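You operate a simulated robot arm through the tools that you are given. There is no shell and no other tool. Be economical: measure what you need, move in short steps, check, and stop when the job is done.

You are at the controls of a simulated two-armed robot. One attempt, no reset.

TASK
Fetch the 25 spacer ring from the parts mat and set it on the top of the tool trolley. Take the roller with the red cap and put it on the top of the splice bench. Put the H new brake pad on top of the brown small carton of tabs. Close the door of the grey store cabinet. Open the top drawer of the reel stand, take the pink spacer ring from the inside of the top drawer of the reel stand and leave it in the red tray and shut the drawer again. Take the card sleeve with the blue foot and leave it on the shelf marked one. Open the labels drawer, take the bush from the table before the bag sealer and put it in the inside of the labels drawer, then shut the drawer. The order is free.

Only the result counts: the job must be done as asked and must still hold three seconds after the hand-in. Knocking over, shifting, dropping, spilling or breaking anything else fails it. A push-on lid holds only when it is set on centred and level and pressed home; a screw cap is set on level and turned clockwise until tight.

THE ROBOT
Two 7-joint arms with two-finger parallel grippers on one trunk, on a base that drives. Base frame: it is fixed to the floor where the robot stands at the start and does not move with it; the origin is under the middle of the robot, x ahead of it, y to its left, z up. Readings come in m, rad, newtons and seconds.
The left shoulder is at the start at [0.05, 0.161, 1.148], the right one opposite. With the tool pointing down near the work surface each hand reaches from about 0.1 to 0.58 m from the robot's upright axis, wherever it stands, measured 20 degrees to its own side. Places, roughly: bush [0.75, 7, 0.75]; card sleeve with the blue foot (11x5x5 cm) [0.7, 6.7, 0.8]; door of the grey store cabinet [0.7, 5, 0.5]; inside of the labels drawer [0.8, 7.4, 0.7]; labels drawer [0.7, 7.4, 0.7]; new brake pad [-1.75, 0.75, 0.75]; pink spacer ring [0.5, 6, 0.5]; red tray [-3.25, 7.25, 0.75]; roller with the red cap [0.5, 2.25, 1]; shelf marked one [-2.3, 9.6, 0.8]; small carton of tabs [-2.25, -1.75, 0.75]; top drawer of the reel stand [0.6, 6.2, 0.6]; top of the splice bench [0.8, 3.8, 0.8]; top of the tool trolley [0.6, 2.5, 0.9]. Payload 3.43 kg a hand.
The tool frame of a hand sits at the grasp point between the pads (the TCP): z along the fingers, y along the line on which they close. The tips reach 0.03 m beyond it. The gripper opens to 0.094 m. The fingers are 0.028 m wide and 0.01 m thick; the gripper's body (0.05 by 0.096 m) begins 0.055 m behind the TCP.
Orientation is told as [roll, pitch, yaw] about the base's x, y, z axes, in that order, counted from this pose: with the fingers straight down and closing along the base's y, the tool's x points along the base's -x, its y along +y and its z along -z.

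THE INTERFACE
- The arms move only by the tool jog_arm. It takes "left_commands", "right_commands" or both (then of equal length, played together; a hand with none holds still); each is a list that holds one entry, the list of rows, each a list of 7 numbers: the turn, a rotation vector about the base's x, y, z in rad, then the shift along the base's x, y, z in m, then the finger opening in m, from 0 to 0.094. In form: [[[wx, wy, wz, x, y, z, fingers], ...]]. A call has 1 to 20 rows; each row is the pose to reach, as a shift and turn from the pose commanded when the call began. A row lasts 0.2 s, in which the tool goes at most 0.05 m and 0.15 rad; a call with a longer step from one row to the next is refused whole, and so is a gripper value outside its range. Where a pose cannot be reached the arm comes as near as it can. A force on the tool above 40 N (or 10 N above the force at the start of the call, whichever is more), or a blocked arm, ends the call early, and 0.2 s more pass. Each finger travels about 0.045 m/s and halts on what it meets, pressing with about 45 N; the grip force reading is that of the motor and also rises with nothing between the fingers. The clock runs only during rows and for 0.2 s after the last one: add rows that repeat a pose to give the fingers time. The reply holds the time, the measured pose of the TCP, the force on the tool along the base axes, the opening and the grip force, in the units named above and with some noise, with the torque about the TCP (base axes, N m) and any sound that the robot's microphone picked up.
- Cameras (640 x 400 px; columns grow to the right, rows downward): "scene" is now at [0.1157, -0.0499, 1.2796]; the picture's right is [-0.54, -0.84, 0.00], its down [-0.42, 0.27, -0.87] and it looks along [0.73, -0.47, -0.49] (base axes); focal length 292 px, centre (320, 200). "left" rides on the left gripper at [0.076, -0.014, -0.102] in its tool frame; the picture's right is [0.18, 0.98, 0.00], its down [-0.75, 0.14, -0.64] and it looks along [-0.63, 0.12, 0.77] (tool axes); focal length 243 px, centre (320, 200). "right" rides on the right gripper at [0.076, 0.014, -0.102] in its tool frame; the picture's right is [-0.18, 0.98, 0.00], its down [-0.75, -0.14, -0.64] and it looks along [-0.63, -0.12, 0.77] (tool axes); focal length 243 px, centre (320, 200). There is no depth. A picture from a camera that has moved, and an enlarged one, comes with that camera's place and axes in the base frame and with its lens.
- capture(camera): a new picture of that camera. It takes no simulated time.
- lift_body(by): slides the trunk up (or, below 0, down) by that many m; the arms and the scene camera ride with it, the base frame stays. It gives what a move gives, with no picture.
- roll_base(legs): drives the robot by 1 to 6 legs, each [ahead, left, turn to the left] in m, m and rad, along the robot's own axes; the way and the turn of a leg run together, so that a leg with both is an arc; at most 1.5 m and 3.142 rad a leg. The arms and the cameras ride along, it lands a little off, and it stops where it bumps. It gives what a move gives.
- aim_head(pan, tilt): turns the head with the scene camera to pan (to the left, within 1.396 rad either way) and tilt (down, from -0.506 to 1.204), counted from straight ahead of the robot. It gives what a move gives.
- enlarge(camera, box): a new picture of the part [left, top, right, bottom] of that camera's present view, enlarged. It takes no simulated time.
- hand_in(): hands the job in; it is judged then, once.

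Go step by step. Nothing tells you exact positions but the pictures and the camera data: compare them with the known pose of the tool, close in by small moves and look again before you grip or let go. The budget is 493 turns and 264 pictures, counting those below and the enlarged ones. Unless the task says otherwise, let go and move clear before handing in.

The tools are called as a command line: name --argument value ..., lists and objects as JSON in quotes. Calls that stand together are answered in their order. jog_arm: Moves the arms, as the interface text tells. Its arguments: {"type":"object","properties":{"left_commands":{"type":"array"},"right_commands":{"type":"array"}},"required":[]} The other tools are called the same way: lift_body (by) slides the trunk up or down; roll_base (legs) drives the base; aim_head (pan, tilt) turns the head that bears the scene camera; capture (camera) takes a picture; enlarge (camera, box) takes an enlarged picture of a part of a camera's view; hand_in () hands the job in.

At the start:

```text
clock: 0.0
left_eef_pos: [0.4688, -0.0497, 1.0187]
left_tcp_rot: [0.0, -0.001, 0.002]
left_contact_force: [0.4, 0.0, -0.2]
left_torque: [0.03, 0.0, -0.03]
left_gripper_width: 0.0939
left_gripper_force: 0.0
right_eef_pos: [0.3304, -0.3381, 1.0697]
right_tcp_rot: [-0.002, 0.0, 0.002]
right_contact_force: [0.4, -0.2, -0.5]
right_torque: [-0.01, 0.0, 0.03]
right_gripper_width: 0.0939
right_gripper_force: 0.0
trunk travel left (down, up): [-0.175, 0.092]
robot x, y, heading: [-0.0028, -0.0006, -0.001]
head pan, tilt: [-0.574, 0.517]
```

scene: 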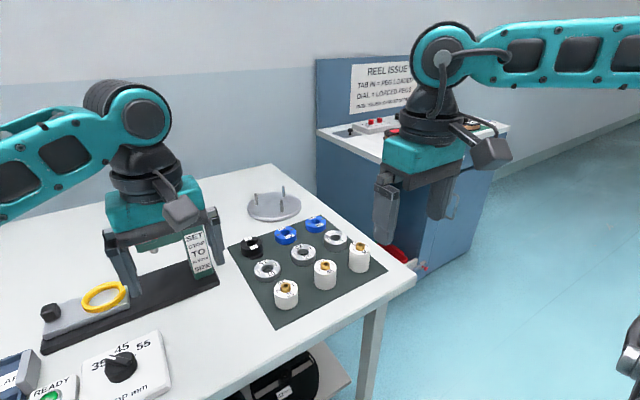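
right: 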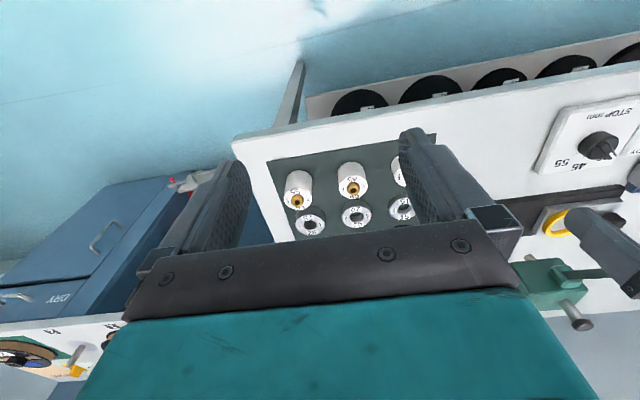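
left: 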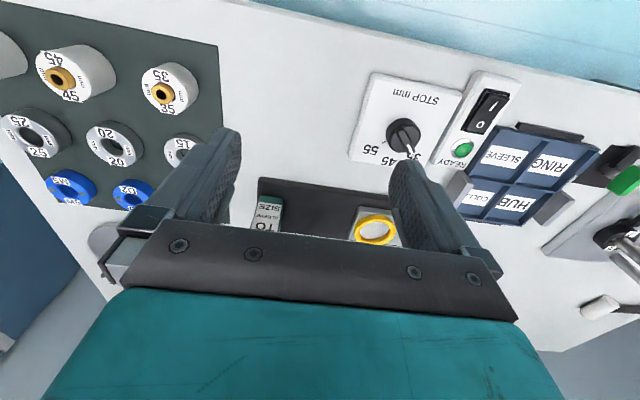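

I see the parts mat ahead-right with rings labelled 15, 20, 25 and other parts. I zoom in on it to find the 25 spacer ring.

enlarge --camera "scene" --box '[220, 190, 420, 330]'

enlarge --camera "left" --box '[0, 20, 220, 220]'

```text
2.86 times, centred on (320, 260) of scene
camera zoom: at [0.1157, -0.0499, 1.2796], right [-0.54, -0.84, 0.0], down [-0.42, 0.27, -0.87], along [0.73, -0.47, -0.49], focal length 834 px, centre (320, 29)
```

zoom: 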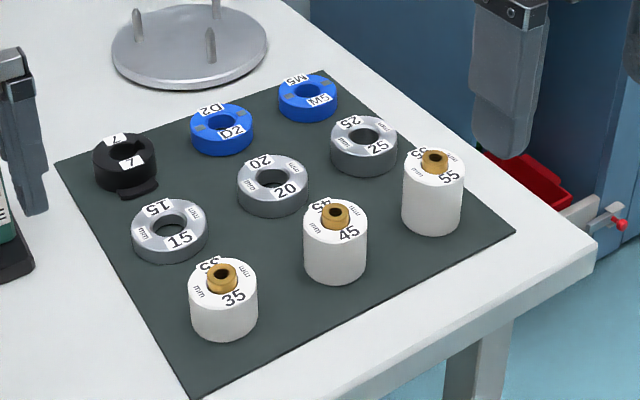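

```text
2.00 times, centred on (110, 120) of left
camera zoom: at [0.3926, -0.065, 1.1219], right [-0.19, 0.98, 0.0], down [0.75, 0.14, 0.64], along [0.63, 0.12, -0.77], focal length 485 px, centre (740, 360)
```

zoom: 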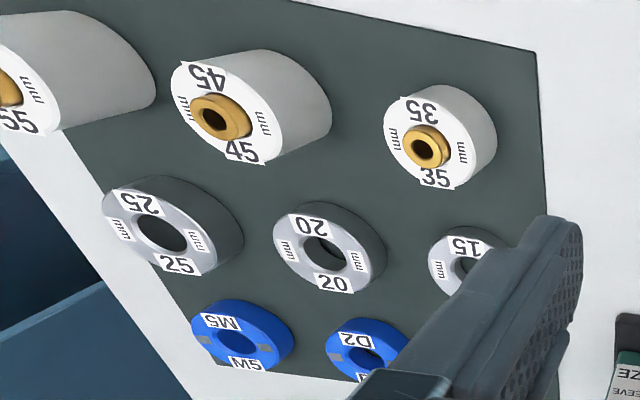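

The mat is at about z≈0.80 and ring 25 is near (0.60, -0.41, 0.83) by triangulation. I drive slightly right and ahead so that the right arm reaches it.

roll_base --legs '[[0, -0.24, 0], [0.12, 0, 0]]'

capture --camera "right"

capture --camera "scene"

```text
clock: 2.6
left_eef_pos: [0.5882, -0.2888, 1.0194]
left_tcp_rot: [-0.002, 0.0, 0.0]
left_contact_force: [1.1, 0.0, 0.0]
left_torque: [0.0, -0.01, 0.01]
left_gripper_width: 0.0944
left_gripper_force: 0.1
right_eef_pos: [0.4493, -0.5776, 1.0681]
right_tcp_rot: [0.001, 0.002, -0.001]
right_contact_force: [-0.4, -0.7, -0.2]
right_torque: [-0.01, 0.04, 0.02]
right_gripper_width: 0.0941
right_gripper_force: 0.1
trunk travel left (down, up): [-0.175, 0.092]
robot x, y, heading: [0.1225, -0.2426, -0.006]
head pan, tilt: [-0.574, 0.517]
```

```text
258 pictures are left
camera right: at [0.3753, -0.5632, 1.1718], right [0.19, 0.98, 0.0], down [0.75, -0.14, 0.64], along [0.63, -0.12, -0.77], focal length 243 px, centre (320, 200)
```

right: 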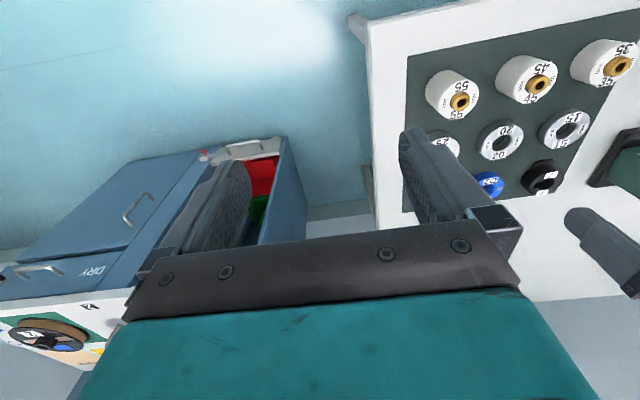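

```text
257 pictures are left
camera scene: at [0.236, -0.2881, 1.2794], right [-0.54, -0.84, 0.0], down [-0.42, 0.27, -0.87], along [0.73, -0.47, -0.5], focal length 292 px, centre (320, 200)
```

scene: 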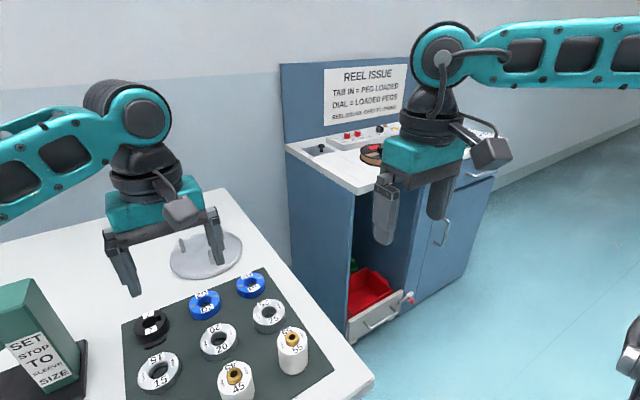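

Ring 25 is confirmed near (0.592, -0.406). I move the left arm out of the way and bring the right hand above the ring.

jog_arm --left_commands '[[[0, 0, 0, 0, 0.04, 0.02, 0.094], [0, 0, 0, -0.02, 0.08, 0.04, 0.094], [0, 0, 0, -0.04, 0.12, 0.06, 0.094], [0, 0, 0, -0.06, 0.16, 0.08, 0.094], [0, 0, 0, -0.08, 0.2, 0.08, 0.094], [0, 0, 0, -0.1, 0.24, 0.08, 0.094]]]' --right_commands '[[[0, 0, 0, 0.02, 0, 0, 0.094], [0, 0, 0, 0.04, 0.02, 0, 0.094], [0, 0, 0, 0.07, 0.06, 0, 0.09], [0, 0, 0, 0.1, 0.1, -0.03, 0.08], [0, 0, 0, 0.125, 0.14, -0.06, 0.078], [0, 0, 0, 0.144, 0.172, -0.1, 0.078]]]'

capture --camera "right"

capture --camera "scene"

```text
refused: row 4 steps farther than a row can; nothing moved
```

```text
256 pictures are left
camera right: at [0.3753, -0.5632, 1.1718], right [0.19, 0.98, 0.0], down [0.75, -0.14, 0.64], along [0.63, -0.12, -0.77], focal length 243 px, centre (320, 200)
```

right: 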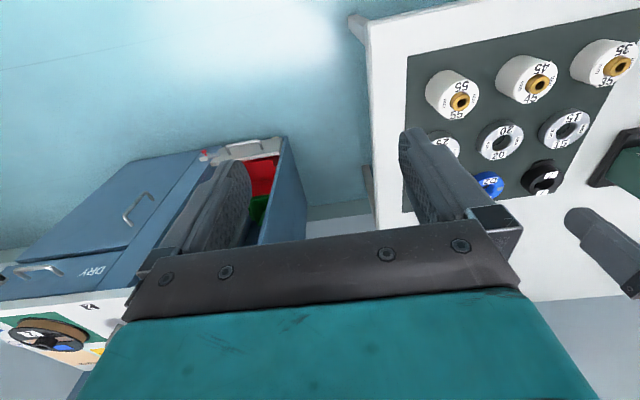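

```text
255 pictures are left
camera scene: at [0.236, -0.2881, 1.2794], right [-0.54, -0.84, 0.0], down [-0.42, 0.27, -0.87], along [0.73, -0.47, -0.5], focal length 292 px, centre (320, 200)
```

scene: 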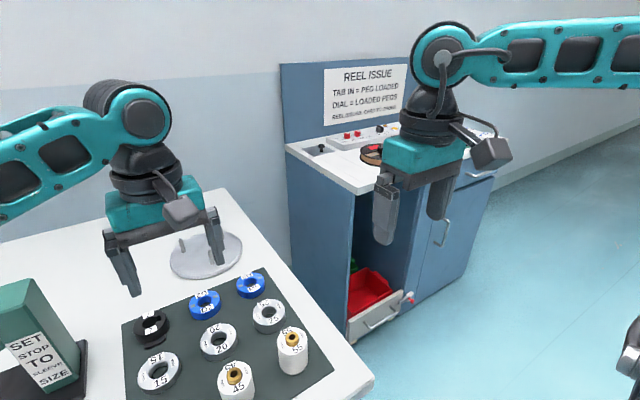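

A step was too long; I repeat with shorter steps.

jog_arm --left_commands '[[[0, 0, 0, 0, 0.03, 0.02, 0.094], [0, 0, 0, -0.01, 0.06, 0.04, 0.094], [0, 0, 0, -0.02, 0.1, 0.06, 0.094], [0, 0, 0, -0.04, 0.13, 0.08, 0.094], [0, 0, 0, -0.06, 0.17, 0.08, 0.094], [0, 0, 0, -0.08, 0.2, 0.08, 0.094], [0, 0, 0, -0.1, 0.24, 0.08, 0.094], [0, 0, 0, -0.1, 0.24, 0.08, 0.094]]]' --right_commands '[[[0, 0, 0, 0.02, 0, 0, 0.094], [0, 0, 0, 0.04, 0.02, 0, 0.094], [0, 0, 0, 0.06, 0.05, 0, 0.09], [0, 0, 0, 0.08, 0.08, -0.01, 0.08], [0, 0, 0, 0.1, 0.11, -0.04, 0.078], [0, 0, 0, 0.12, 0.14, -0.07, 0.078], [0, 0, 0, 0.14, 0.165, -0.1, 0.078], [0, 0, 0, 0.144, 0.172, -0.12, 0.078]]]'

capture --camera "right"

capture --camera "scene"

```text
clock: 4.4
left_eef_pos: [0.486, -0.048, 1.0945]
left_tcp_rot: [-0.002, 0.0, -0.003]
left_contact_force: [1.1, 0.4, -0.3]
left_torque: [0.01, 0.0, -0.02]
left_gripper_width: 0.0938
left_gripper_force: 0.1
right_eef_pos: [0.593, -0.4059, 0.9505]
right_tcp_rot: [0.001, -0.003, -0.003]
right_contact_force: [0.2, 0.4, 0.4]
right_torque: [-0.02, 0.01, 0.02]
right_gripper_width: 0.0778
right_gripper_force: 0.0
trunk travel left (down, up): [-0.175, 0.092]
robot x, y, heading: [0.1195, -0.24, -0.001]
head pan, tilt: [-0.574, 0.517]
```

```text
254 pictures are left
camera right: at [0.5185, -0.392, 1.052], right [0.19, 0.98, 0.0], down [0.75, -0.14, 0.64], along [0.63, -0.12, -0.77], focal length 243 px, centre (320, 200)
```

right: 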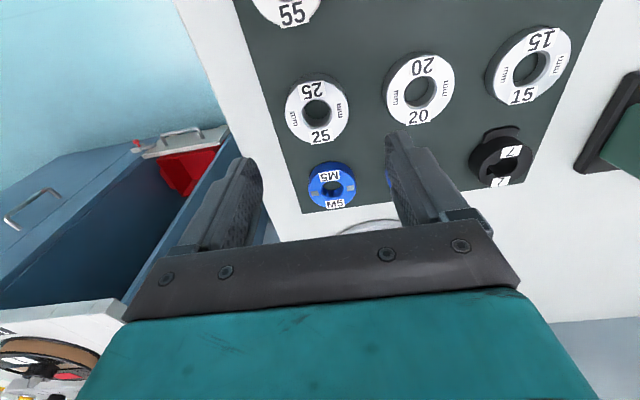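

```text
253 pictures are left
camera scene: at [0.2355, -0.2885, 1.2795], right [-0.54, -0.84, 0.0], down [-0.41, 0.27, -0.87], along [0.73, -0.47, -0.49], focal length 292 px, centre (320, 200)
```

scene: 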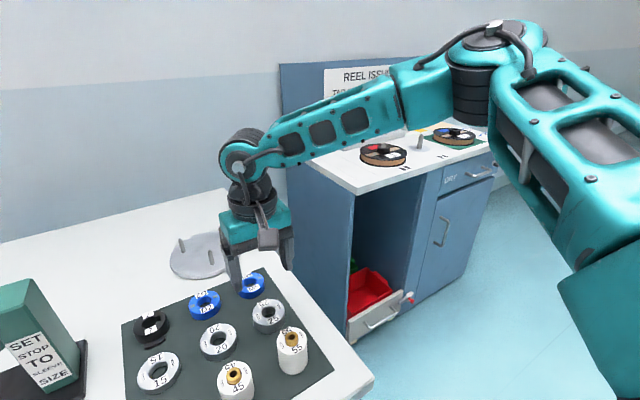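

The ring sits about centred below. I descend in steps.

jog_arm --right_commands '[[[0, 0, 0, 0.004, -0.001, -0.03, 0.078], [0, 0, 0, 0.004, -0.001, -0.06, 0.078], [0, 0, 0, 0.004, -0.001, -0.09, 0.078], [0, 0, 0, 0.004, -0.001, -0.09, 0.078]]]'

capture --camera "right"

```text
clock: 5.4
left_eef_pos: [0.4857, -0.0487, 1.0937]
left_tcp_rot: [0.001, -0.002, 0.0]
left_contact_force: [0.9, 0.4, 0.3]
left_torque: [0.01, -0.02, 0.03]
left_gripper_width: 0.094
left_gripper_force: 0.0
right_eef_pos: [0.5725, -0.4328, 0.8838]
right_tcp_rot: [-0.001, -0.001, -0.003]
right_contact_force: [0.2, -0.1, -0.7]
right_torque: [-0.02, 0.01, -0.02]
right_gripper_width: 0.0782
right_gripper_force: 0.0
right hand out of reach, approached as far as the arm can: row 1, 2, 3, 4
trunk travel left (down, up): [-0.175, 0.092]
robot x, y, heading: [0.1241, -0.2408, -0.005]
head pan, tilt: [-0.574, 0.517]
```

```text
252 pictures are left
camera right: at [0.4986, -0.4198, 0.9865], right [0.19, 0.98, 0.0], down [0.75, -0.14, 0.64], along [0.63, -0.12, -0.77], focal length 243 px, centre (320, 200)
```

right: 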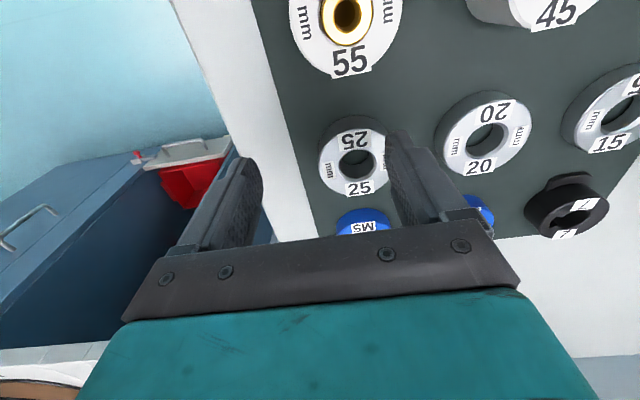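

The reach is limited at this height. I raise the trunk, which lets the arm come down from higher above.

lift_body --by 0.09

jog_arm --right_commands '[[[0, 0, 0, 0.01, 0.012, 0, 0.078], [0, 0, 0, 0.024, 0.025, -0.03, 0.078], [0, 0, 0, 0.024, 0.025, -0.06, 0.078], [0, 0, 0, 0.024, 0.025, -0.09, 0.078], [0, 0, 0, 0.024, 0.025, -0.09, 0.078]]]'

capture --camera "right"

```text
clock: 6.7
left_eef_pos: [0.485, -0.0483, 1.1843]
left_tcp_rot: [0.001, -0.003, 0.0]
left_contact_force: [0.6, 0.6, -0.3]
left_torque: [-0.02, 0.0, -0.04]
left_gripper_width: 0.0939
left_gripper_force: 0.0
right_eef_pos: [0.5722, -0.4328, 0.9732]
right_tcp_rot: [-0.001, -0.001, -0.002]
right_contact_force: [-0.5, 0.0, 0.5]
right_torque: [-0.01, 0.03, 0.0]
right_gripper_width: 0.078
right_gripper_force: 0.1
trunk travel left (down, up): [-0.265, 0.002]
robot x, y, heading: [0.1212, -0.2397, -0.003]
head pan, tilt: [-0.574, 0.517]
```

```text
clock: 7.9
left_eef_pos: [0.4869, -0.0482, 1.1838]
left_tcp_rot: [0.001, 0.0, 0.0]
left_contact_force: [-0.1, 0.1, -0.1]
left_torque: [-0.05, 0.0, -0.02]
left_gripper_width: 0.0938
left_gripper_force: 0.0
right_eef_pos: [0.5606, -0.4552, 0.9422]
right_tcp_rot: [-0.001, -0.003, -0.002]
right_contact_force: [-0.1, -0.5, -0.7]
right_torque: [-0.02, 0.01, 0.02]
right_gripper_width: 0.078
right_gripper_force: 0.1
right hand out of reach, approached as far as the arm can: row 1, 2, 3, 4, 5
trunk travel left (down, up): [-0.265, 0.002]
robot x, y, heading: [0.1217, -0.2377, -0.003]
head pan, tilt: [-0.574, 0.517]
```

```text
251 pictures are left
camera right: at [0.4859, -0.4419, 1.044], right [0.19, 0.98, 0.0], down [0.75, -0.14, 0.64], along [0.63, -0.12, -0.77], focal length 243 px, centre (320, 200)
```

right: 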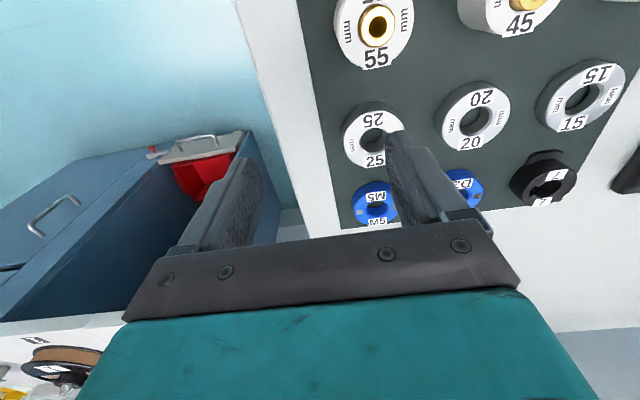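

Raising made it worse, so reach is the limit; I raise the hand, lower the trunk and try again.

jog_arm --right_commands '[[[0, 0, 0, 0, 0, 0.05, 0.078], [0, 0, 0, 0, 0, 0.1, 0.078], [0, 0, 0, 0, 0, 0.14, 0.078], [0, 0, 0, 0, 0, 0.18, 0.078]]]'

lift_body --by -0.2

```text
clock: 8.9
left_eef_pos: [0.4848, -0.0477, 1.1844]
left_tcp_rot: [0.0, 0.0, -0.002]
left_contact_force: [-0.3, -0.9, 0.3]
left_torque: [0.02, 0.0, -0.04]
left_gripper_width: 0.0939
left_gripper_force: 0.1
right_eef_pos: [0.565, -0.4522, 1.1183]
right_tcp_rot: [-0.001, 0.0, -0.003]
right_contact_force: [-0.8, -0.5, -1.0]
right_torque: [0.02, -0.05, 0.01]
right_gripper_width: 0.0779
right_gripper_force: 0.0
trunk travel left (down, up): [-0.265, 0.002]
robot x, y, heading: [0.1167, -0.2363, 0.002]
head pan, tilt: [-0.574, 0.517]
```

```text
clock: 11.0
left_eef_pos: [0.4853, -0.0476, 0.9849]
left_tcp_rot: [0.001, -0.001, 0.0]
left_contact_force: [-3.3, 0.2, 2.3]
left_torque: [0.02, -0.25, 0.11]
left_gripper_width: 0.094
left_gripper_force: 0.0
right_eef_pos: [0.5642, -0.4538, 0.9182]
right_tcp_rot: [0.001, -0.002, -0.001]
right_contact_force: [-0.1, -0.7, 0.1]
right_torque: [0.03, 0.02, -0.02]
right_gripper_width: 0.0779
right_gripper_force: 0.1
trunk travel left (down, up): [-0.065, 0.202]
robot x, y, heading: [0.1215, -0.2387, -0.004]
head pan, tilt: [-0.574, 0.517]
```

The left hand shows a slight contact force; I look before moving.

capture --camera "left"

aim_head --pan 0.0 --tilt 0.7

capture --camera "scene"

```text
250 pictures are left
camera left: at [0.4094, -0.0631, 1.0866], right [-0.18, 0.98, 0.0], down [0.75, 0.14, 0.64], along [0.63, 0.12, -0.77], focal length 243 px, centre (320, 200)
```

left: 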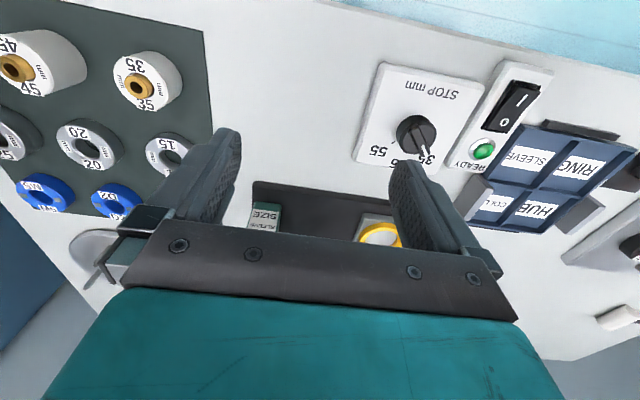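

```text
clock: 12.0
left_eef_pos: [0.4854, -0.0486, 0.9839]
left_tcp_rot: [0.0, -0.001, 0.0]
left_contact_force: [-5.4, 0.5, 3.0]
left_torque: [0.06, -0.38, 0.18]
left_gripper_width: 0.0942
left_gripper_force: 0.0
right_eef_pos: [0.5639, -0.4523, 0.9185]
right_tcp_rot: [0.002, -0.003, -0.001]
right_contact_force: [-0.8, -0.3, 0.1]
right_torque: [0.0, -0.01, -0.05]
right_gripper_width: 0.0778
right_gripper_force: 0.0
trunk travel left (down, up): [-0.065, 0.202]
robot x, y, heading: [0.1183, -0.2367, -0.003]
head pan, tilt: [0.0, 0.7]
```

```text
249 pictures are left
camera scene: at [0.2435, -0.239, 1.1536], right [0.0, -1.0, 0.0], down [-0.64, 0.0, -0.77], along [0.77, 0.0, -0.64], focal length 292 px, centre (320, 200)
```

scene: 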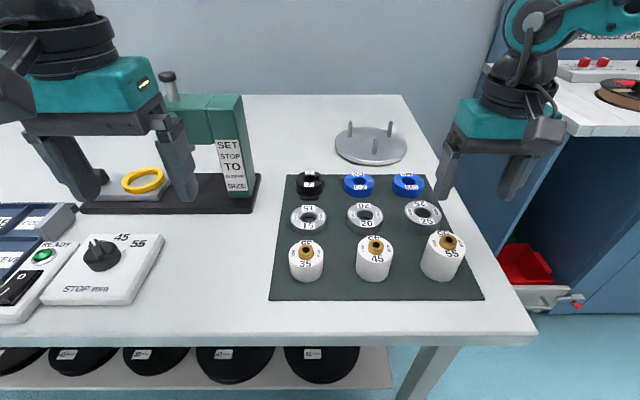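

The left gripper brushes the green stop fixture. I back it off and up, away from it.

jog_arm --left_commands '[[[0, 0, 0, -0.03, 0.0, 0.02, 0.094], [0, 0, 0, -0.06, 0.0, 0.05, 0.094], [0, 0, 0, -0.1, 0.0, 0.08, 0.094], [0, 0, 0, -0.14, 0.0, 0.1, 0.094], [0, 0, 0, -0.18, 0.0, 0.1, 0.094]]]'

capture --camera "scene"

```text
clock: 13.2
left_eef_pos: [0.3054, -0.049, 1.0854]
left_tcp_rot: [0.001, 0.0, 0.0]
left_contact_force: [0.2, 1.1, 0.7]
left_torque: [0.01, 0.01, 0.02]
left_gripper_width: 0.0938
left_gripper_force: 0.1
right_eef_pos: [0.5637, -0.4522, 0.919]
right_tcp_rot: [0.0, -0.001, -0.001]
right_contact_force: [0.3, 0.7, 0.1]
right_torque: [0.0, 0.01, -0.02]
right_gripper_width: 0.078
right_gripper_force: 0.0
trunk travel left (down, up): [-0.065, 0.202]
robot x, y, heading: [0.1192, -0.2398, -0.005]
head pan, tilt: [0.0, 0.7]
```

```text
248 pictures are left
camera scene: at [0.2441, -0.2389, 1.1535], right [0.0, -1.0, 0.0], down [-0.64, 0.0, -0.77], along [0.77, 0.0, -0.64], focal length 292 px, centre (320, 200)
```

scene: 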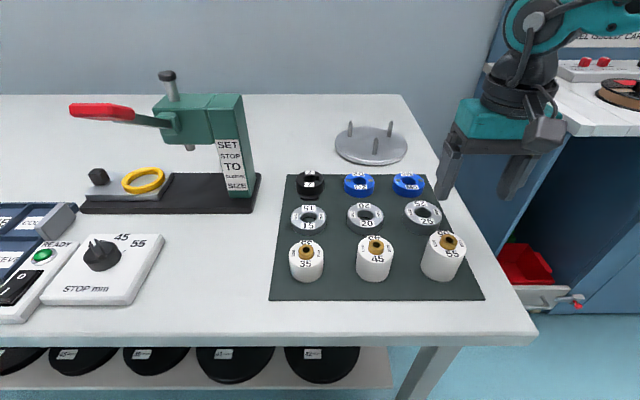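

The fixture looks undisturbed. Now the right hand goes above the ring again.

jog_arm --right_commands '[[[0, 0, 0, 0.018, 0.022, 0, 0.078], [0, 0, 0, 0.035, 0.043, -0.01, 0.078], [0, 0, 0, 0.035, 0.043, -0.04, 0.078], [0, 0, 0, 0.035, 0.043, -0.04, 0.078]]]'

capture --camera "right"

capture --camera "scene"

```text
clock: 14.2
left_eef_pos: [0.3065, -0.0493, 1.0859]
left_tcp_rot: [0.001, 0.001, -0.001]
left_contact_force: [1.2, 0.1, -0.3]
left_torque: [0.02, 0.01, 0.01]
left_gripper_width: 0.0941
left_gripper_force: 0.1
right_eef_pos: [0.597, -0.4097, 0.8763]
right_tcp_rot: [0.001, -0.001, -0.002]
right_contact_force: [0.5, 0.0, 0.0]
right_torque: [0.01, -0.03, -0.03]
right_gripper_width: 0.0781
right_gripper_force: 0.1
trunk travel left (down, up): [-0.065, 0.202]
robot x, y, heading: [0.1218, -0.2359, 0.001]
head pan, tilt: [0.0, 0.7]
```

```text
247 pictures are left
camera right: at [0.5219, -0.3962, 0.979], right [0.19, 0.98, 0.0], down [0.75, -0.14, 0.64], along [0.63, -0.12, -0.77], focal length 243 px, centre (320, 200)
```

right: 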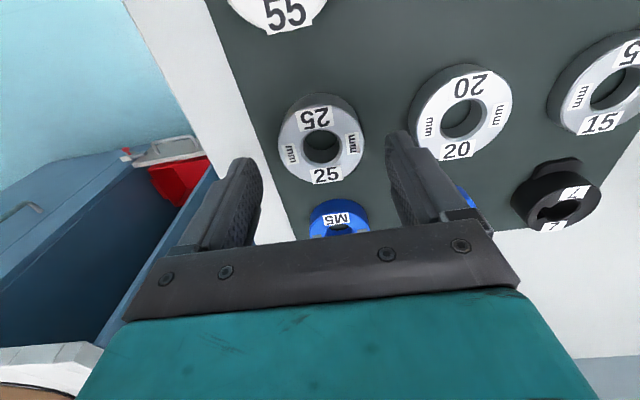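

```text
246 pictures are left
camera scene: at [0.2442, -0.2389, 1.1535], right [0.0, -1.0, 0.0], down [-0.64, 0.0, -0.76], along [0.76, 0.0, -0.64], focal length 292 px, centre (320, 200)
```

scene: 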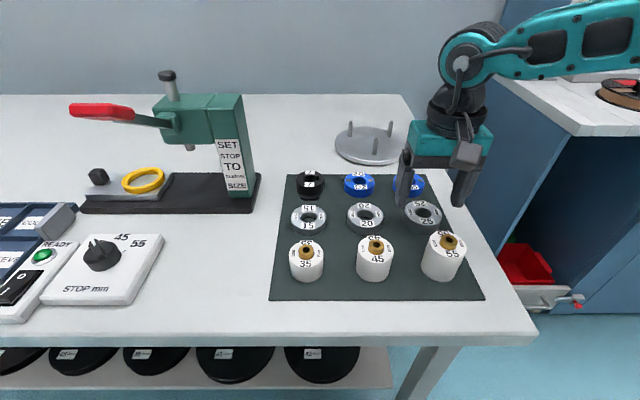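

Centred. I descend to the ring in small steps.

jog_arm --right_commands '[[[0, 0, 0, 0.002, 0, -0.015, 0.078], [0, 0, 0, 0.002, 0, -0.03, 0.078], [0, 0, 0, 0.002, 0, -0.038, 0.078], [0, 0, 0, 0.002, 0, -0.043, 0.078], [0, 0, 0, 0.002, 0, -0.043, 0.078]]]'

capture --camera "right"

```text
clock: 15.4
left_eef_pos: [0.3064, -0.0496, 1.0862]
left_tcp_rot: [0.0, 0.0, 0.001]
left_contact_force: [0.2, 1.0, -0.6]
left_torque: [0.03, -0.01, -0.02]
left_gripper_width: 0.0939
left_gripper_force: 0.1
right_eef_pos: [0.5981, -0.4134, 0.8352]
right_tcp_rot: [0.002, -0.002, -0.002]
right_contact_force: [0.1, -0.2, 0.4]
right_torque: [0.04, 0.03, -0.01]
right_gripper_width: 0.0782
right_gripper_force: 0.1
right hand out of reach, approached as far as the arm can: row 4, 5
trunk travel left (down, up): [-0.065, 0.202]
robot x, y, heading: [0.1228, -0.2418, -0.003]
head pan, tilt: [0.0, 0.7]
```

```text
245 pictures are left
camera right: at [0.5235, -0.3988, 0.9381], right [0.19, 0.98, 0.0], down [0.75, -0.14, 0.64], along [0.63, -0.12, -0.77], focal length 243 px, centre (320, 200)
```

right: 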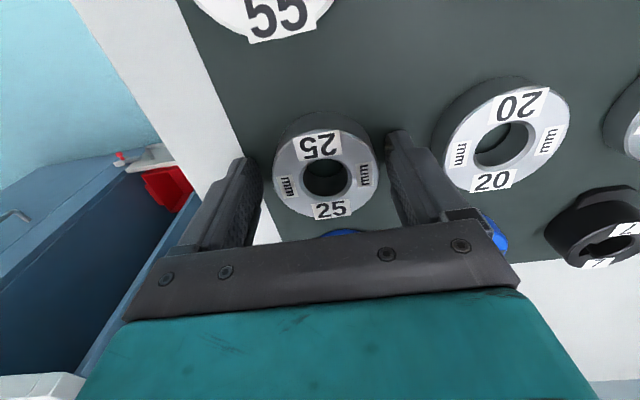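

The fingertips are around the ring just above the mat. I close.

jog_arm --right_commands '[[[0, 0, 0, 0, 0.0, 0, 0.065], [0, 0, 0, 0, 0.0, 0, 0.05], [0, 0, 0, 0, 0.0, 0, 0.04], [0, 0, 0, 0, 0.0, 0, 0.04], [0, 0, 0, 0, 0.0, 0, 0.04]]]'

capture --camera "right"

```text
clock: 16.6
left_eef_pos: [0.3067, -0.0497, 1.0868]
left_tcp_rot: [-0.001, -0.001, 0.002]
left_contact_force: [0.4, 0.0, -0.1]
left_torque: [0.0, -0.01, -0.03]
left_gripper_width: 0.0939
left_gripper_force: 0.1
right_eef_pos: [0.5982, -0.4117, 0.8369]
right_tcp_rot: [0.001, -0.001, -0.002]
right_contact_force: [-0.6, 0.7, 0.9]
right_torque: [-0.09, 0.01, 0.02]
right_gripper_width: 0.0586
right_gripper_force: 45.5
trunk travel left (down, up): [-0.065, 0.202]
robot x, y, heading: [0.119, -0.239, -0.0]
head pan, tilt: [0.0, 0.7]
```

```text
244 pictures are left
camera right: at [0.5235, -0.3985, 0.9385], right [0.19, 0.98, 0.0], down [0.75, -0.14, 0.64], along [0.63, -0.12, -0.77], focal length 243 px, centre (320, 200)
```

right: 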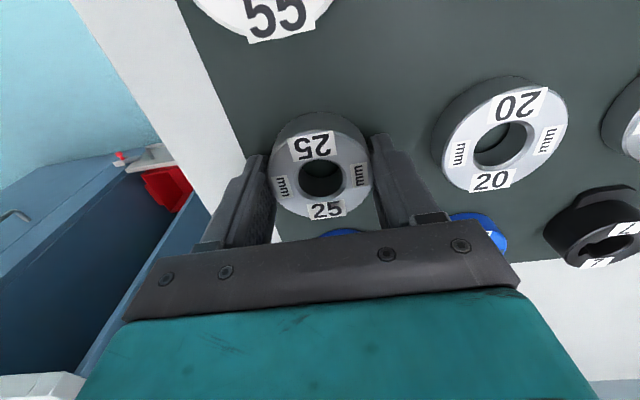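

The ring is held at 0.0586 m. I lift it and pull it back near the body for travel.

jog_arm --right_commands '[[[0, 0, 0, 0, 0.0, 0.03, 0.04], [0, 0, 0, 0, 0.0, 0.07, 0.04], [0, 0, 0, 0, 0.0, 0.11, 0.04], [0, 0, 0, -0.03, 0.0, 0.15, 0.04], [0, 0, 0, -0.06, 0.0, 0.19, 0.04], [0, 0, 0, -0.1, 0.0, 0.22, 0.04], [0, 0, 0, -0.14, 0.0, 0.24, 0.04], [0, 0, 0, -0.18, 0.0, 0.24, 0.04], [0, 0, 0, -0.22, 0.02, 0.24, 0.04], [0, 0, 0, -0.26, 0.04, 0.24, 0.04]]]'

aim_head --pan 1.3 --tilt 0.35

capture --camera "scene"

capture --camera "right"

```text
clock: 18.8
left_eef_pos: [0.3074, -0.0486, 1.0861]
left_tcp_rot: [0.001, 0.001, 0.0]
left_contact_force: [-0.3, 0.4, 0.6]
left_torque: [0.04, -0.04, -0.01]
left_gripper_width: 0.0942
left_gripper_force: 0.0
right_eef_pos: [0.3375, -0.3771, 1.0759]
right_tcp_rot: [0.001, 0.0, -0.003]
right_contact_force: [0.1, -0.7, -1.1]
right_torque: [-0.04, 0.04, -0.01]
right_gripper_width: 0.0587
right_gripper_force: 45.0
trunk travel left (down, up): [-0.065, 0.202]
robot x, y, heading: [0.1183, -0.2407, -0.0]
head pan, tilt: [0.0, 0.7]
```

```text
clock: 20.3
left_eef_pos: [0.3067, -0.05, 1.0867]
left_tcp_rot: [0.0, 0.002, 0.001]
left_contact_force: [1.4, 0.2, 0.1]
left_torque: [-0.02, -0.03, -0.02]
left_gripper_width: 0.0938
left_gripper_force: 0.0
right_eef_pos: [0.3382, -0.3772, 1.0752]
right_tcp_rot: [-0.001, -0.002, -0.003]
right_contact_force: [0.5, -0.9, -1.5]
right_torque: [0.02, 0.0, -0.02]
right_gripper_width: 0.0586
right_gripper_force: 44.6
trunk travel left (down, up): [-0.065, 0.202]
robot x, y, heading: [0.1218, -0.2341, 0.003]
head pan, tilt: [1.3, 0.351]
```

```text
243 pictures are left
camera scene: at [0.1845, -0.1491, 1.1848], right [0.96, -0.27, 0.0], down [-0.09, -0.33, -0.94], along [0.25, 0.9, -0.34], focal length 292 px, centre (320, 200)
```

scene: 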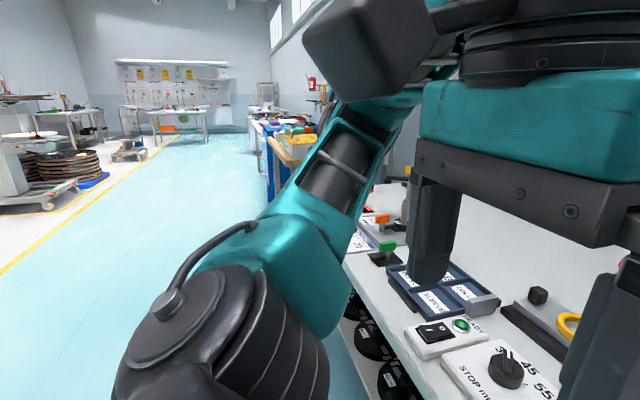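

```text
242 pictures are left
camera right: at [0.2631, -0.3628, 1.1776], right [0.19, 0.98, 0.0], down [0.75, -0.14, 0.64], along [0.63, -0.12, -0.77], focal length 243 px, centre (320, 200)
```

right: 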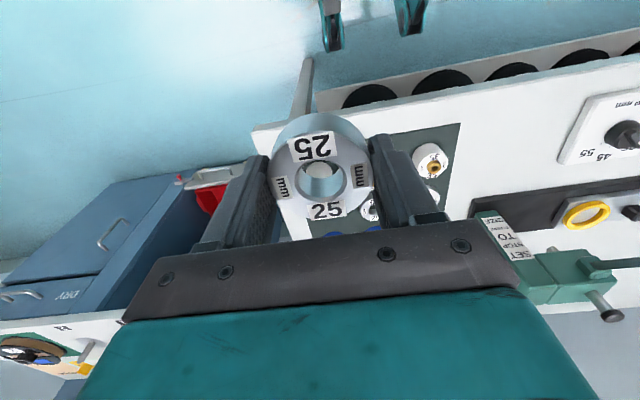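

The ring is held well. I back away from the table and drive left along the row towards the tool trolley.

roll_base --legs '[[-0.4, 0, 0], [0, 1.4, 0]]'

aim_head --pan 0.9 --tilt 0.3

capture --camera "scene"

```text
clock: 29.4
left_eef_pos: [-0.0818, 1.3484, 1.0853]
left_tcp_rot: [0.0, -0.001, -0.017]
left_contact_force: [0.1, -0.6, 0.1]
left_torque: [0.0, 0.01, -0.01]
left_gripper_width: 0.0942
left_gripper_force: 0.1
right_eef_pos: [-0.0561, 1.0202, 1.0746]
right_tcp_rot: [0.0, 0.001, -0.019]
right_contact_force: [0.9, 1.4, -1.5]
right_torque: [0.0, -0.03, 0.01]
right_gripper_width: 0.0586
right_gripper_force: 45.2
trunk travel left (down, up): [-0.065, 0.202]
robot x, y, heading: [-0.2702, 1.1613, -0.018]
head pan, tilt: [1.3, 0.351]
```

```text
clock: 30.2
left_eef_pos: [-0.0811, 1.3476, 1.0858]
left_tcp_rot: [0.001, -0.001, -0.019]
left_contact_force: [0.2, -0.2, 0.7]
left_torque: [0.0, 0.01, 0.01]
left_gripper_width: 0.0943
left_gripper_force: 0.1
right_eef_pos: [-0.0566, 1.0204, 1.076]
right_tcp_rot: [0.0, 0.001, -0.019]
right_contact_force: [0.4, 0.4, -1.9]
right_torque: [-0.02, 0.02, 0.01]
right_gripper_width: 0.0592
right_gripper_force: 45.2
trunk travel left (down, up): [-0.065, 0.202]
robot x, y, heading: [-0.2721, 1.161, -0.021]
head pan, tilt: [0.901, 0.3]
```

```text
241 pictures are left
camera scene: at [-0.1732, 1.2329, 1.1896], right [0.77, -0.63, 0.0], down [-0.19, -0.23, -0.96], along [0.61, 0.74, -0.3], focal length 292 px, centre (320, 200)
```

scene: 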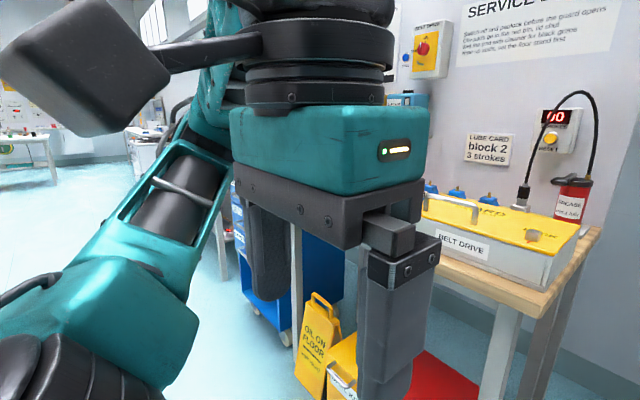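

The left arm blocks the view; I continue left to stand in front of the trolley.

roll_base --legs '[[0, 1.1, 0.02]]'

aim_head --pan 0.0 --tilt 0.4

capture --camera "scene"

```text
clock: 35.8
left_eef_pos: [-0.0705, 2.4431, 1.0864]
left_tcp_rot: [-0.001, -0.001, -0.007]
left_contact_force: [0.5, 0.3, -0.7]
left_torque: [-0.04, -0.02, -0.02]
left_gripper_width: 0.0941
left_gripper_force: 0.2
right_eef_pos: [-0.0413, 2.1153, 1.0756]
right_tcp_rot: [0.0, 0.0, -0.011]
right_contact_force: [0.6, 0.5, -2.1]
right_torque: [0.02, 0.04, -0.02]
right_gripper_width: 0.0586
right_gripper_force: 44.8
trunk travel left (down, up): [-0.065, 0.202]
robot x, y, heading: [-0.262, 2.2541, -0.01]
head pan, tilt: [0.901, 0.3]
```

```text
clock: 37.0
left_eef_pos: [-0.0699, 2.4426, 1.0862]
left_tcp_rot: [0.0, -0.001, -0.007]
left_contact_force: [-0.2, -0.3, 0.2]
left_torque: [0.02, 0.01, 0.02]
left_gripper_width: 0.0943
left_gripper_force: 0.2
right_eef_pos: [-0.0411, 2.1149, 1.0751]
right_tcp_rot: [0.001, -0.001, -0.009]
right_contact_force: [-0.6, -0.4, -1.4]
right_torque: [0.02, -0.03, 0.01]
right_gripper_width: 0.0585
right_gripper_force: 45.4
trunk travel left (down, up): [-0.065, 0.202]
robot x, y, heading: [-0.2602, 2.2559, -0.009]
head pan, tilt: [0.0, 0.4]
```

```text
240 pictures are left
camera scene: at [-0.1255, 2.2535, 1.1803], right [-0.01, -1.0, 0.0], down [-0.39, 0.0, -0.92], along [0.92, -0.01, -0.39], focal length 292 px, centre (320, 200)
```

scene: 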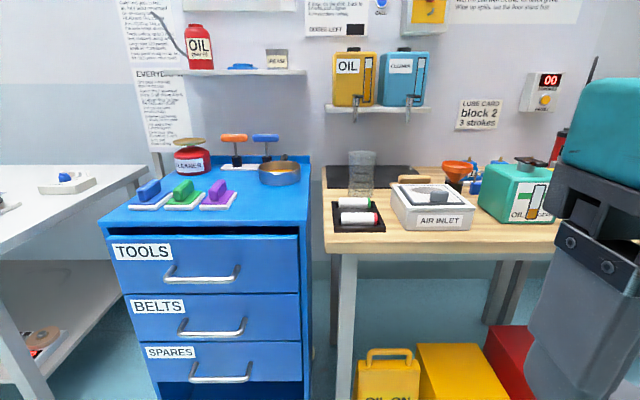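

The blue trolley with brushes on top stands left, and on the bench's black tray lie rollers with red and green caps. I zoom.

enlarge --camera "scene" --box '[90, 120, 410, 320]'

enlarge --camera "scene" --box '[310, 140, 470, 240]'

```text
2.00 times, centred on (250, 220) of scene
camera zoom: at [-0.1255, 2.2535, 1.1803], right [-0.01, -1.0, 0.0], down [-0.39, 0.0, -0.92], along [0.92, -0.01, -0.39], focal length 584 px, centre (460, 160)
```

zoom: 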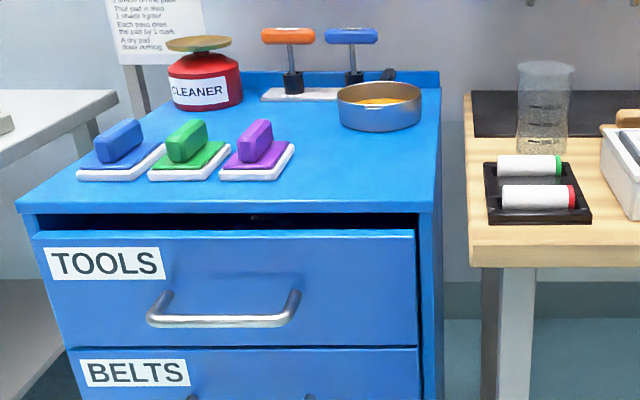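

```text
4.00 times, centred on (390, 190) of scene
camera zoom: at [-0.1255, 2.2535, 1.1803], right [-0.01, -1.0, 0.0], down [-0.39, 0.0, -0.92], along [0.92, -0.01, -0.39], focal length 1167 px, centre (40, 240)
```

zoom: 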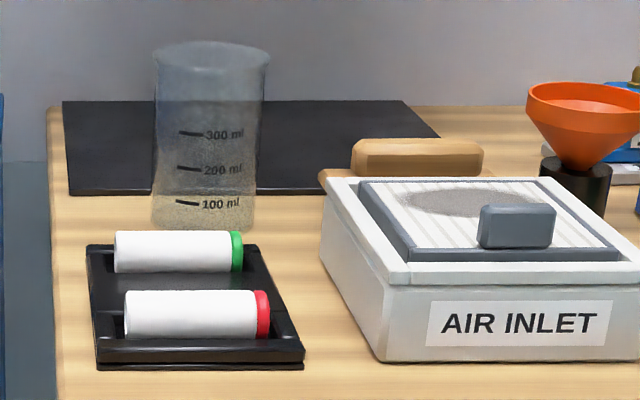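

I plan to place the ring in the free front-right area of the trolley top. I drive to it.

roll_base --legs '[[0, 0.27, 0.01], [0.33, 0, 0]]'

aim_head --pan -0.4 --tilt 0.6

capture --camera "scene"

capture --camera "right"

```text
clock: 40.7
left_eef_pos: [0.2558, 2.7133, 1.0871]
left_tcp_rot: [0.0, 0.0, 0.0]
left_contact_force: [0.6, 0.8, 0.2]
left_torque: [0.0, 0.0, -0.01]
left_gripper_width: 0.094
left_gripper_force: 0.0
right_eef_pos: [0.2872, 2.3865, 1.0746]
right_tcp_rot: [0.001, -0.001, -0.002]
right_contact_force: [0.0, 0.0, -0.7]
right_torque: [0.01, 0.0, -0.03]
right_gripper_width: 0.0586
right_gripper_force: 44.7
trunk travel left (down, up): [-0.065, 0.202]
robot x, y, heading: [0.0725, 2.5234, -0.001]
head pan, tilt: [0.0, 0.4]
```

```text
clock: 41.6
left_eef_pos: [0.2561, 2.714, 1.0862]
left_tcp_rot: [0.0, 0.0, 0.002]
left_contact_force: [-0.1, 0.0, -0.3]
left_torque: [0.04, 0.01, 0.02]
left_gripper_width: 0.0941
left_gripper_force: 0.0
right_eef_pos: [0.2881, 2.3873, 1.0755]
right_tcp_rot: [0.0, 0.0, 0.0]
right_contact_force: [-0.6, 0.2, -2.6]
right_torque: [-0.03, 0.01, -0.04]
right_gripper_width: 0.059
right_gripper_force: 45.6
trunk travel left (down, up): [-0.065, 0.202]
robot x, y, heading: [0.0698, 2.5243, -0.002]
head pan, tilt: [-0.4, 0.6]
```

```text
237 pictures are left
camera scene: at [0.1904, 2.4904, 1.1621], right [-0.39, -0.92, 0.0], down [-0.52, 0.22, -0.83], along [0.76, -0.32, -0.56], focal length 292 px, centre (320, 200)
```

scene: 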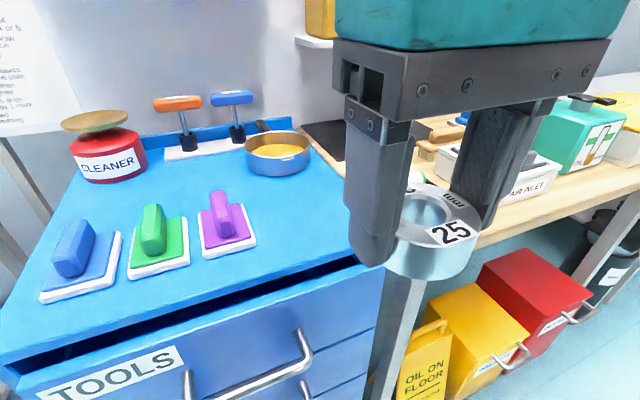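

```text
236 pictures are left
camera right: at [0.2125, 2.401, 1.1776], right [0.19, 0.98, 0.0], down [0.75, -0.14, 0.64], along [0.63, -0.12, -0.77], focal length 243 px, centre (320, 200)
```

right: 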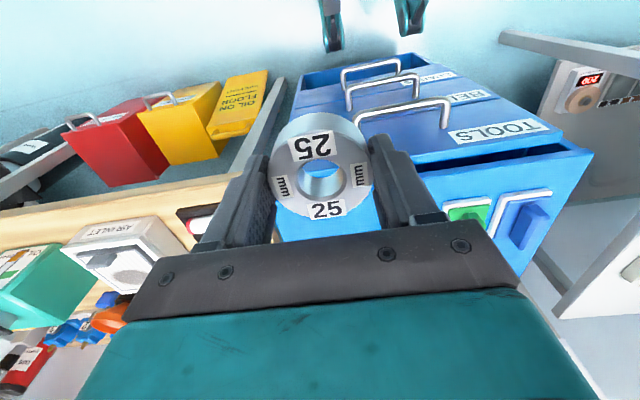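

The trolley top is about z≈0.90 and the free spot about (0.50, 2.352). I bring the ring above it.

jog_arm --right_commands '[[[0, 0, 0, 0.04, 0.0, 0, 0.04], [0, 0, 0, 0.08, -0.01, 0, 0.04], [0, 0, 0, 0.12, -0.02, 0, 0.04], [0, 0, 0, 0.16, -0.03, -0.02, 0.04], [0, 0, 0, 0.19, -0.035, -0.05, 0.04], [0, 0, 0, 0.212, -0.035, -0.085, 0.04], [0, 0, 0, 0.212, -0.035, -0.11, 0.04], [0, 0, 0, 0.212, -0.035, -0.11, 0.04]]]'

capture --camera "scene"

capture --camera "right"

```text
clock: 43.4
left_eef_pos: [0.2568, 2.7143, 1.0862]
left_tcp_rot: [0.0, 0.0, -0.001]
left_contact_force: [-0.9, -0.4, -0.2]
left_torque: [0.0, -0.02, -0.04]
left_gripper_width: 0.0938
left_gripper_force: 0.1
right_eef_pos: [0.4981, 2.3536, 0.9663]
right_tcp_rot: [-0.003, -0.001, -0.002]
right_contact_force: [-0.3, -0.4, -1.6]
right_torque: [0.01, -0.01, 0.0]
right_gripper_width: 0.0586
right_gripper_force: 44.8
trunk travel left (down, up): [-0.065, 0.202]
robot x, y, heading: [0.0708, 2.5293, -0.001]
head pan, tilt: [-0.4, 0.6]
```

```text
235 pictures are left
camera scene: at [0.1904, 2.4903, 1.1621], right [-0.39, -0.92, 0.0], down [-0.52, 0.22, -0.83], along [0.76, -0.32, -0.56], focal length 292 px, centre (320, 200)
```

scene: 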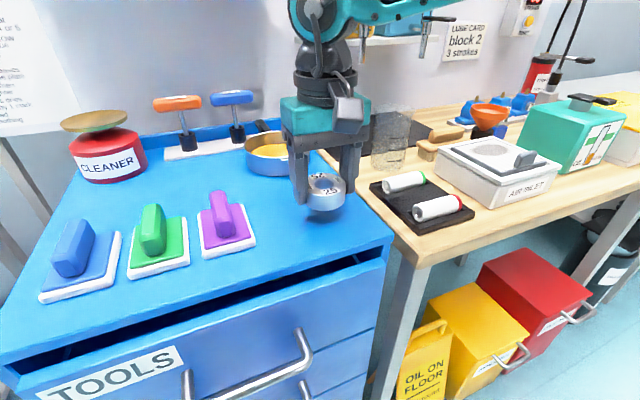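

```text
234 pictures are left
camera right: at [0.4241, 2.3675, 1.0683], right [0.19, 0.98, 0.0], down [0.75, -0.14, 0.64], along [0.63, -0.12, -0.77], focal length 243 px, centre (320, 200)
```

right: 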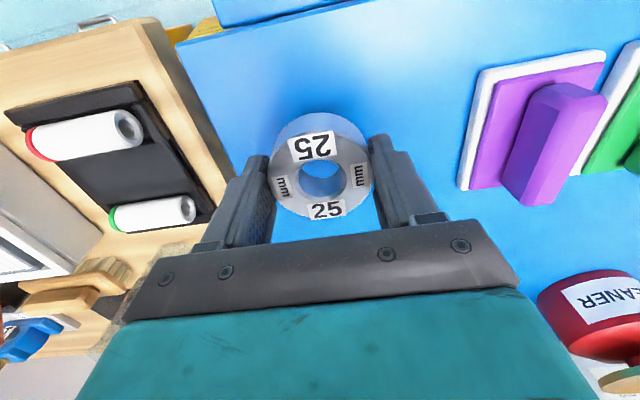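

Good spot with clearance. I lower slowly until contact.

jog_arm --right_commands '[[[0, 0, 0, 0, 0, -0.01, 0.04], [0, 0, 0, 0, 0, -0.018, 0.04], [0, 0, 0, 0, 0, -0.024, 0.04], [0, 0, 0, 0, 0, -0.028, 0.04], [0, 0, 0, 0, 0, -0.028, 0.04]]]'

capture --camera "scene"

```text
clock: 44.6
left_eef_pos: [0.2547, 2.714, 1.0855]
left_tcp_rot: [-0.001, -0.001, -0.001]
left_contact_force: [0.8, 0.2, 0.2]
left_torque: [-0.02, 0.02, 0.01]
left_gripper_width: 0.0939
left_gripper_force: 0.0
right_eef_pos: [0.4991, 2.353, 0.9378]
right_tcp_rot: [0.0, 0.0, -0.001]
right_contact_force: [0.3, 0.3, -2.1]
right_torque: [-0.02, -0.01, -0.01]
right_gripper_width: 0.0588
right_gripper_force: 45.5
trunk travel left (down, up): [-0.065, 0.202]
robot x, y, heading: [0.0679, 2.5273, 0.002]
head pan, tilt: [-0.4, 0.6]
```

```text
233 pictures are left
camera scene: at [0.1905, 2.4903, 1.1621], right [-0.39, -0.92, 0.0], down [-0.52, 0.22, -0.82], along [0.76, -0.32, -0.57], focal length 292 px, centre (320, 200)
```

scene: 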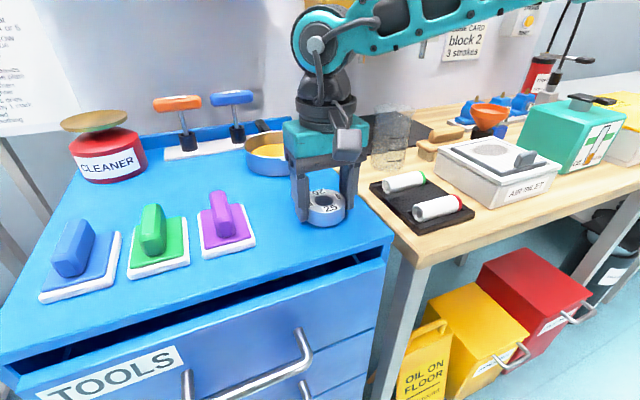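

jog_arm --right_commands '[[[0, 0, 0, 0, 0, -0.003, 0.04], [0, 0, 0, 0, 0, -0.006, 0.04], [0, 0, 0, 0, 0, -0.009, 0.04], [0, 0, 0, 0, 0, -0.012, 0.04]]]'

enlarge --camera "scene" --box '[260, 140, 400, 260]'

```text
clock: 45.6
left_eef_pos: [0.2551, 2.7149, 1.0859]
left_tcp_rot: [0.001, -0.002, -0.002]
left_contact_force: [-0.2, 0.3, 0.6]
left_torque: [0.02, -0.02, 0.01]
left_gripper_width: 0.0939
left_gripper_force: 0.0
right_eef_pos: [0.5004, 2.3525, 0.9309]
right_tcp_rot: [0.002, -0.013, -0.001]
right_contact_force: [-4.9, -1.2, 15.4]
right_torque: [-0.5, 0.39, -0.17]
right_gripper_width: 0.0589
right_gripper_force: 44.8
trunk travel left (down, up): [-0.065, 0.202]
robot x, y, heading: [0.0694, 2.5279, -0.003]
head pan, tilt: [-0.4, 0.6]
stopped in row 4 (right hand): the force on the tool passed its limit (the readings are from after the stop); the commanded pose is now the measured one
```

```text
3.33 times, centred on (330, 200) of scene
camera zoom: at [0.1892, 2.4906, 1.162], right [-0.39, -0.92, 0.0], down [-0.52, 0.22, -0.83], along [0.76, -0.32, -0.56], focal length 973 px, centre (287, 200)
```

zoom: 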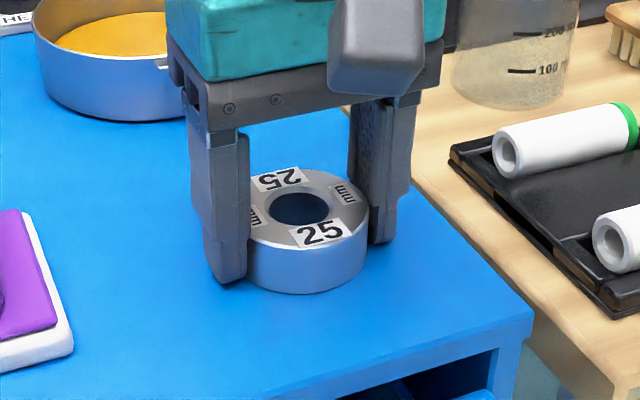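

The ring is seated. I ease off, open slightly and lift away.

jog_arm --right_commands '[[[0, 0, 0, 0, 0, 0.001, 0.04], [0, 0, 0, 0, 0, 0.001, 0.06], [0, 0, 0, 0, 0, 0.001, 0.07], [0, 0, 0, 0, 0, 0.001, 0.078], [0, 0, 0, 0, 0, 0.001, 0.078], [0, 0, 0, 0, 0, 0.02, 0.078], [0, 0, 0, 0, 0, 0.06, 0.078], [0, 0, 0, 0, 0, 0.1, 0.078], [0, 0, 0, -0.04, 0, 0.13, 0.078], [0, 0, 0, -0.08, 0, 0.15, 0.078], [0, 0, 0, -0.12, 0, 0.15, 0.078], [0, 0, 0, -0.16, 0, 0.15, 0.078], [0, 0, 0, -0.2, 0, 0.15, 0.078]]]'

capture --camera "scene"

```text
clock: 48.4
left_eef_pos: [0.2565, 2.714, 1.0859]
left_tcp_rot: [0.001, 0.0, 0.001]
left_contact_force: [-0.7, 0.4, 0.6]
left_torque: [0.01, -0.01, -0.02]
left_gripper_width: 0.094
left_gripper_force: 0.1
right_eef_pos: [0.2998, 2.3555, 1.0772]
right_tcp_rot: [0.001, -0.012, -0.001]
right_contact_force: [-0.2, -0.2, 0.0]
right_torque: [-0.03, 0.01, -0.02]
right_gripper_width: 0.078
right_gripper_force: 0.2
trunk travel left (down, up): [-0.065, 0.202]
robot x, y, heading: [0.0717, 2.5268, 0.001]
head pan, tilt: [-0.4, 0.6]
```

```text
231 pictures are left
camera scene: at [0.1901, 2.4902, 1.1622], right [-0.39, -0.92, 0.0], down [-0.52, 0.22, -0.83], along [0.76, -0.32, -0.56], focal length 292 px, centre (320, 200)
```

scene: 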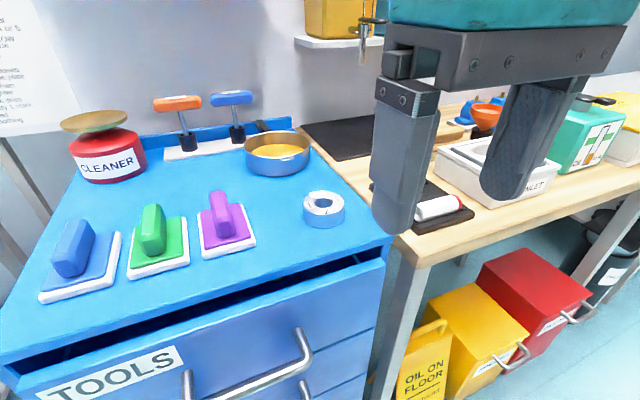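

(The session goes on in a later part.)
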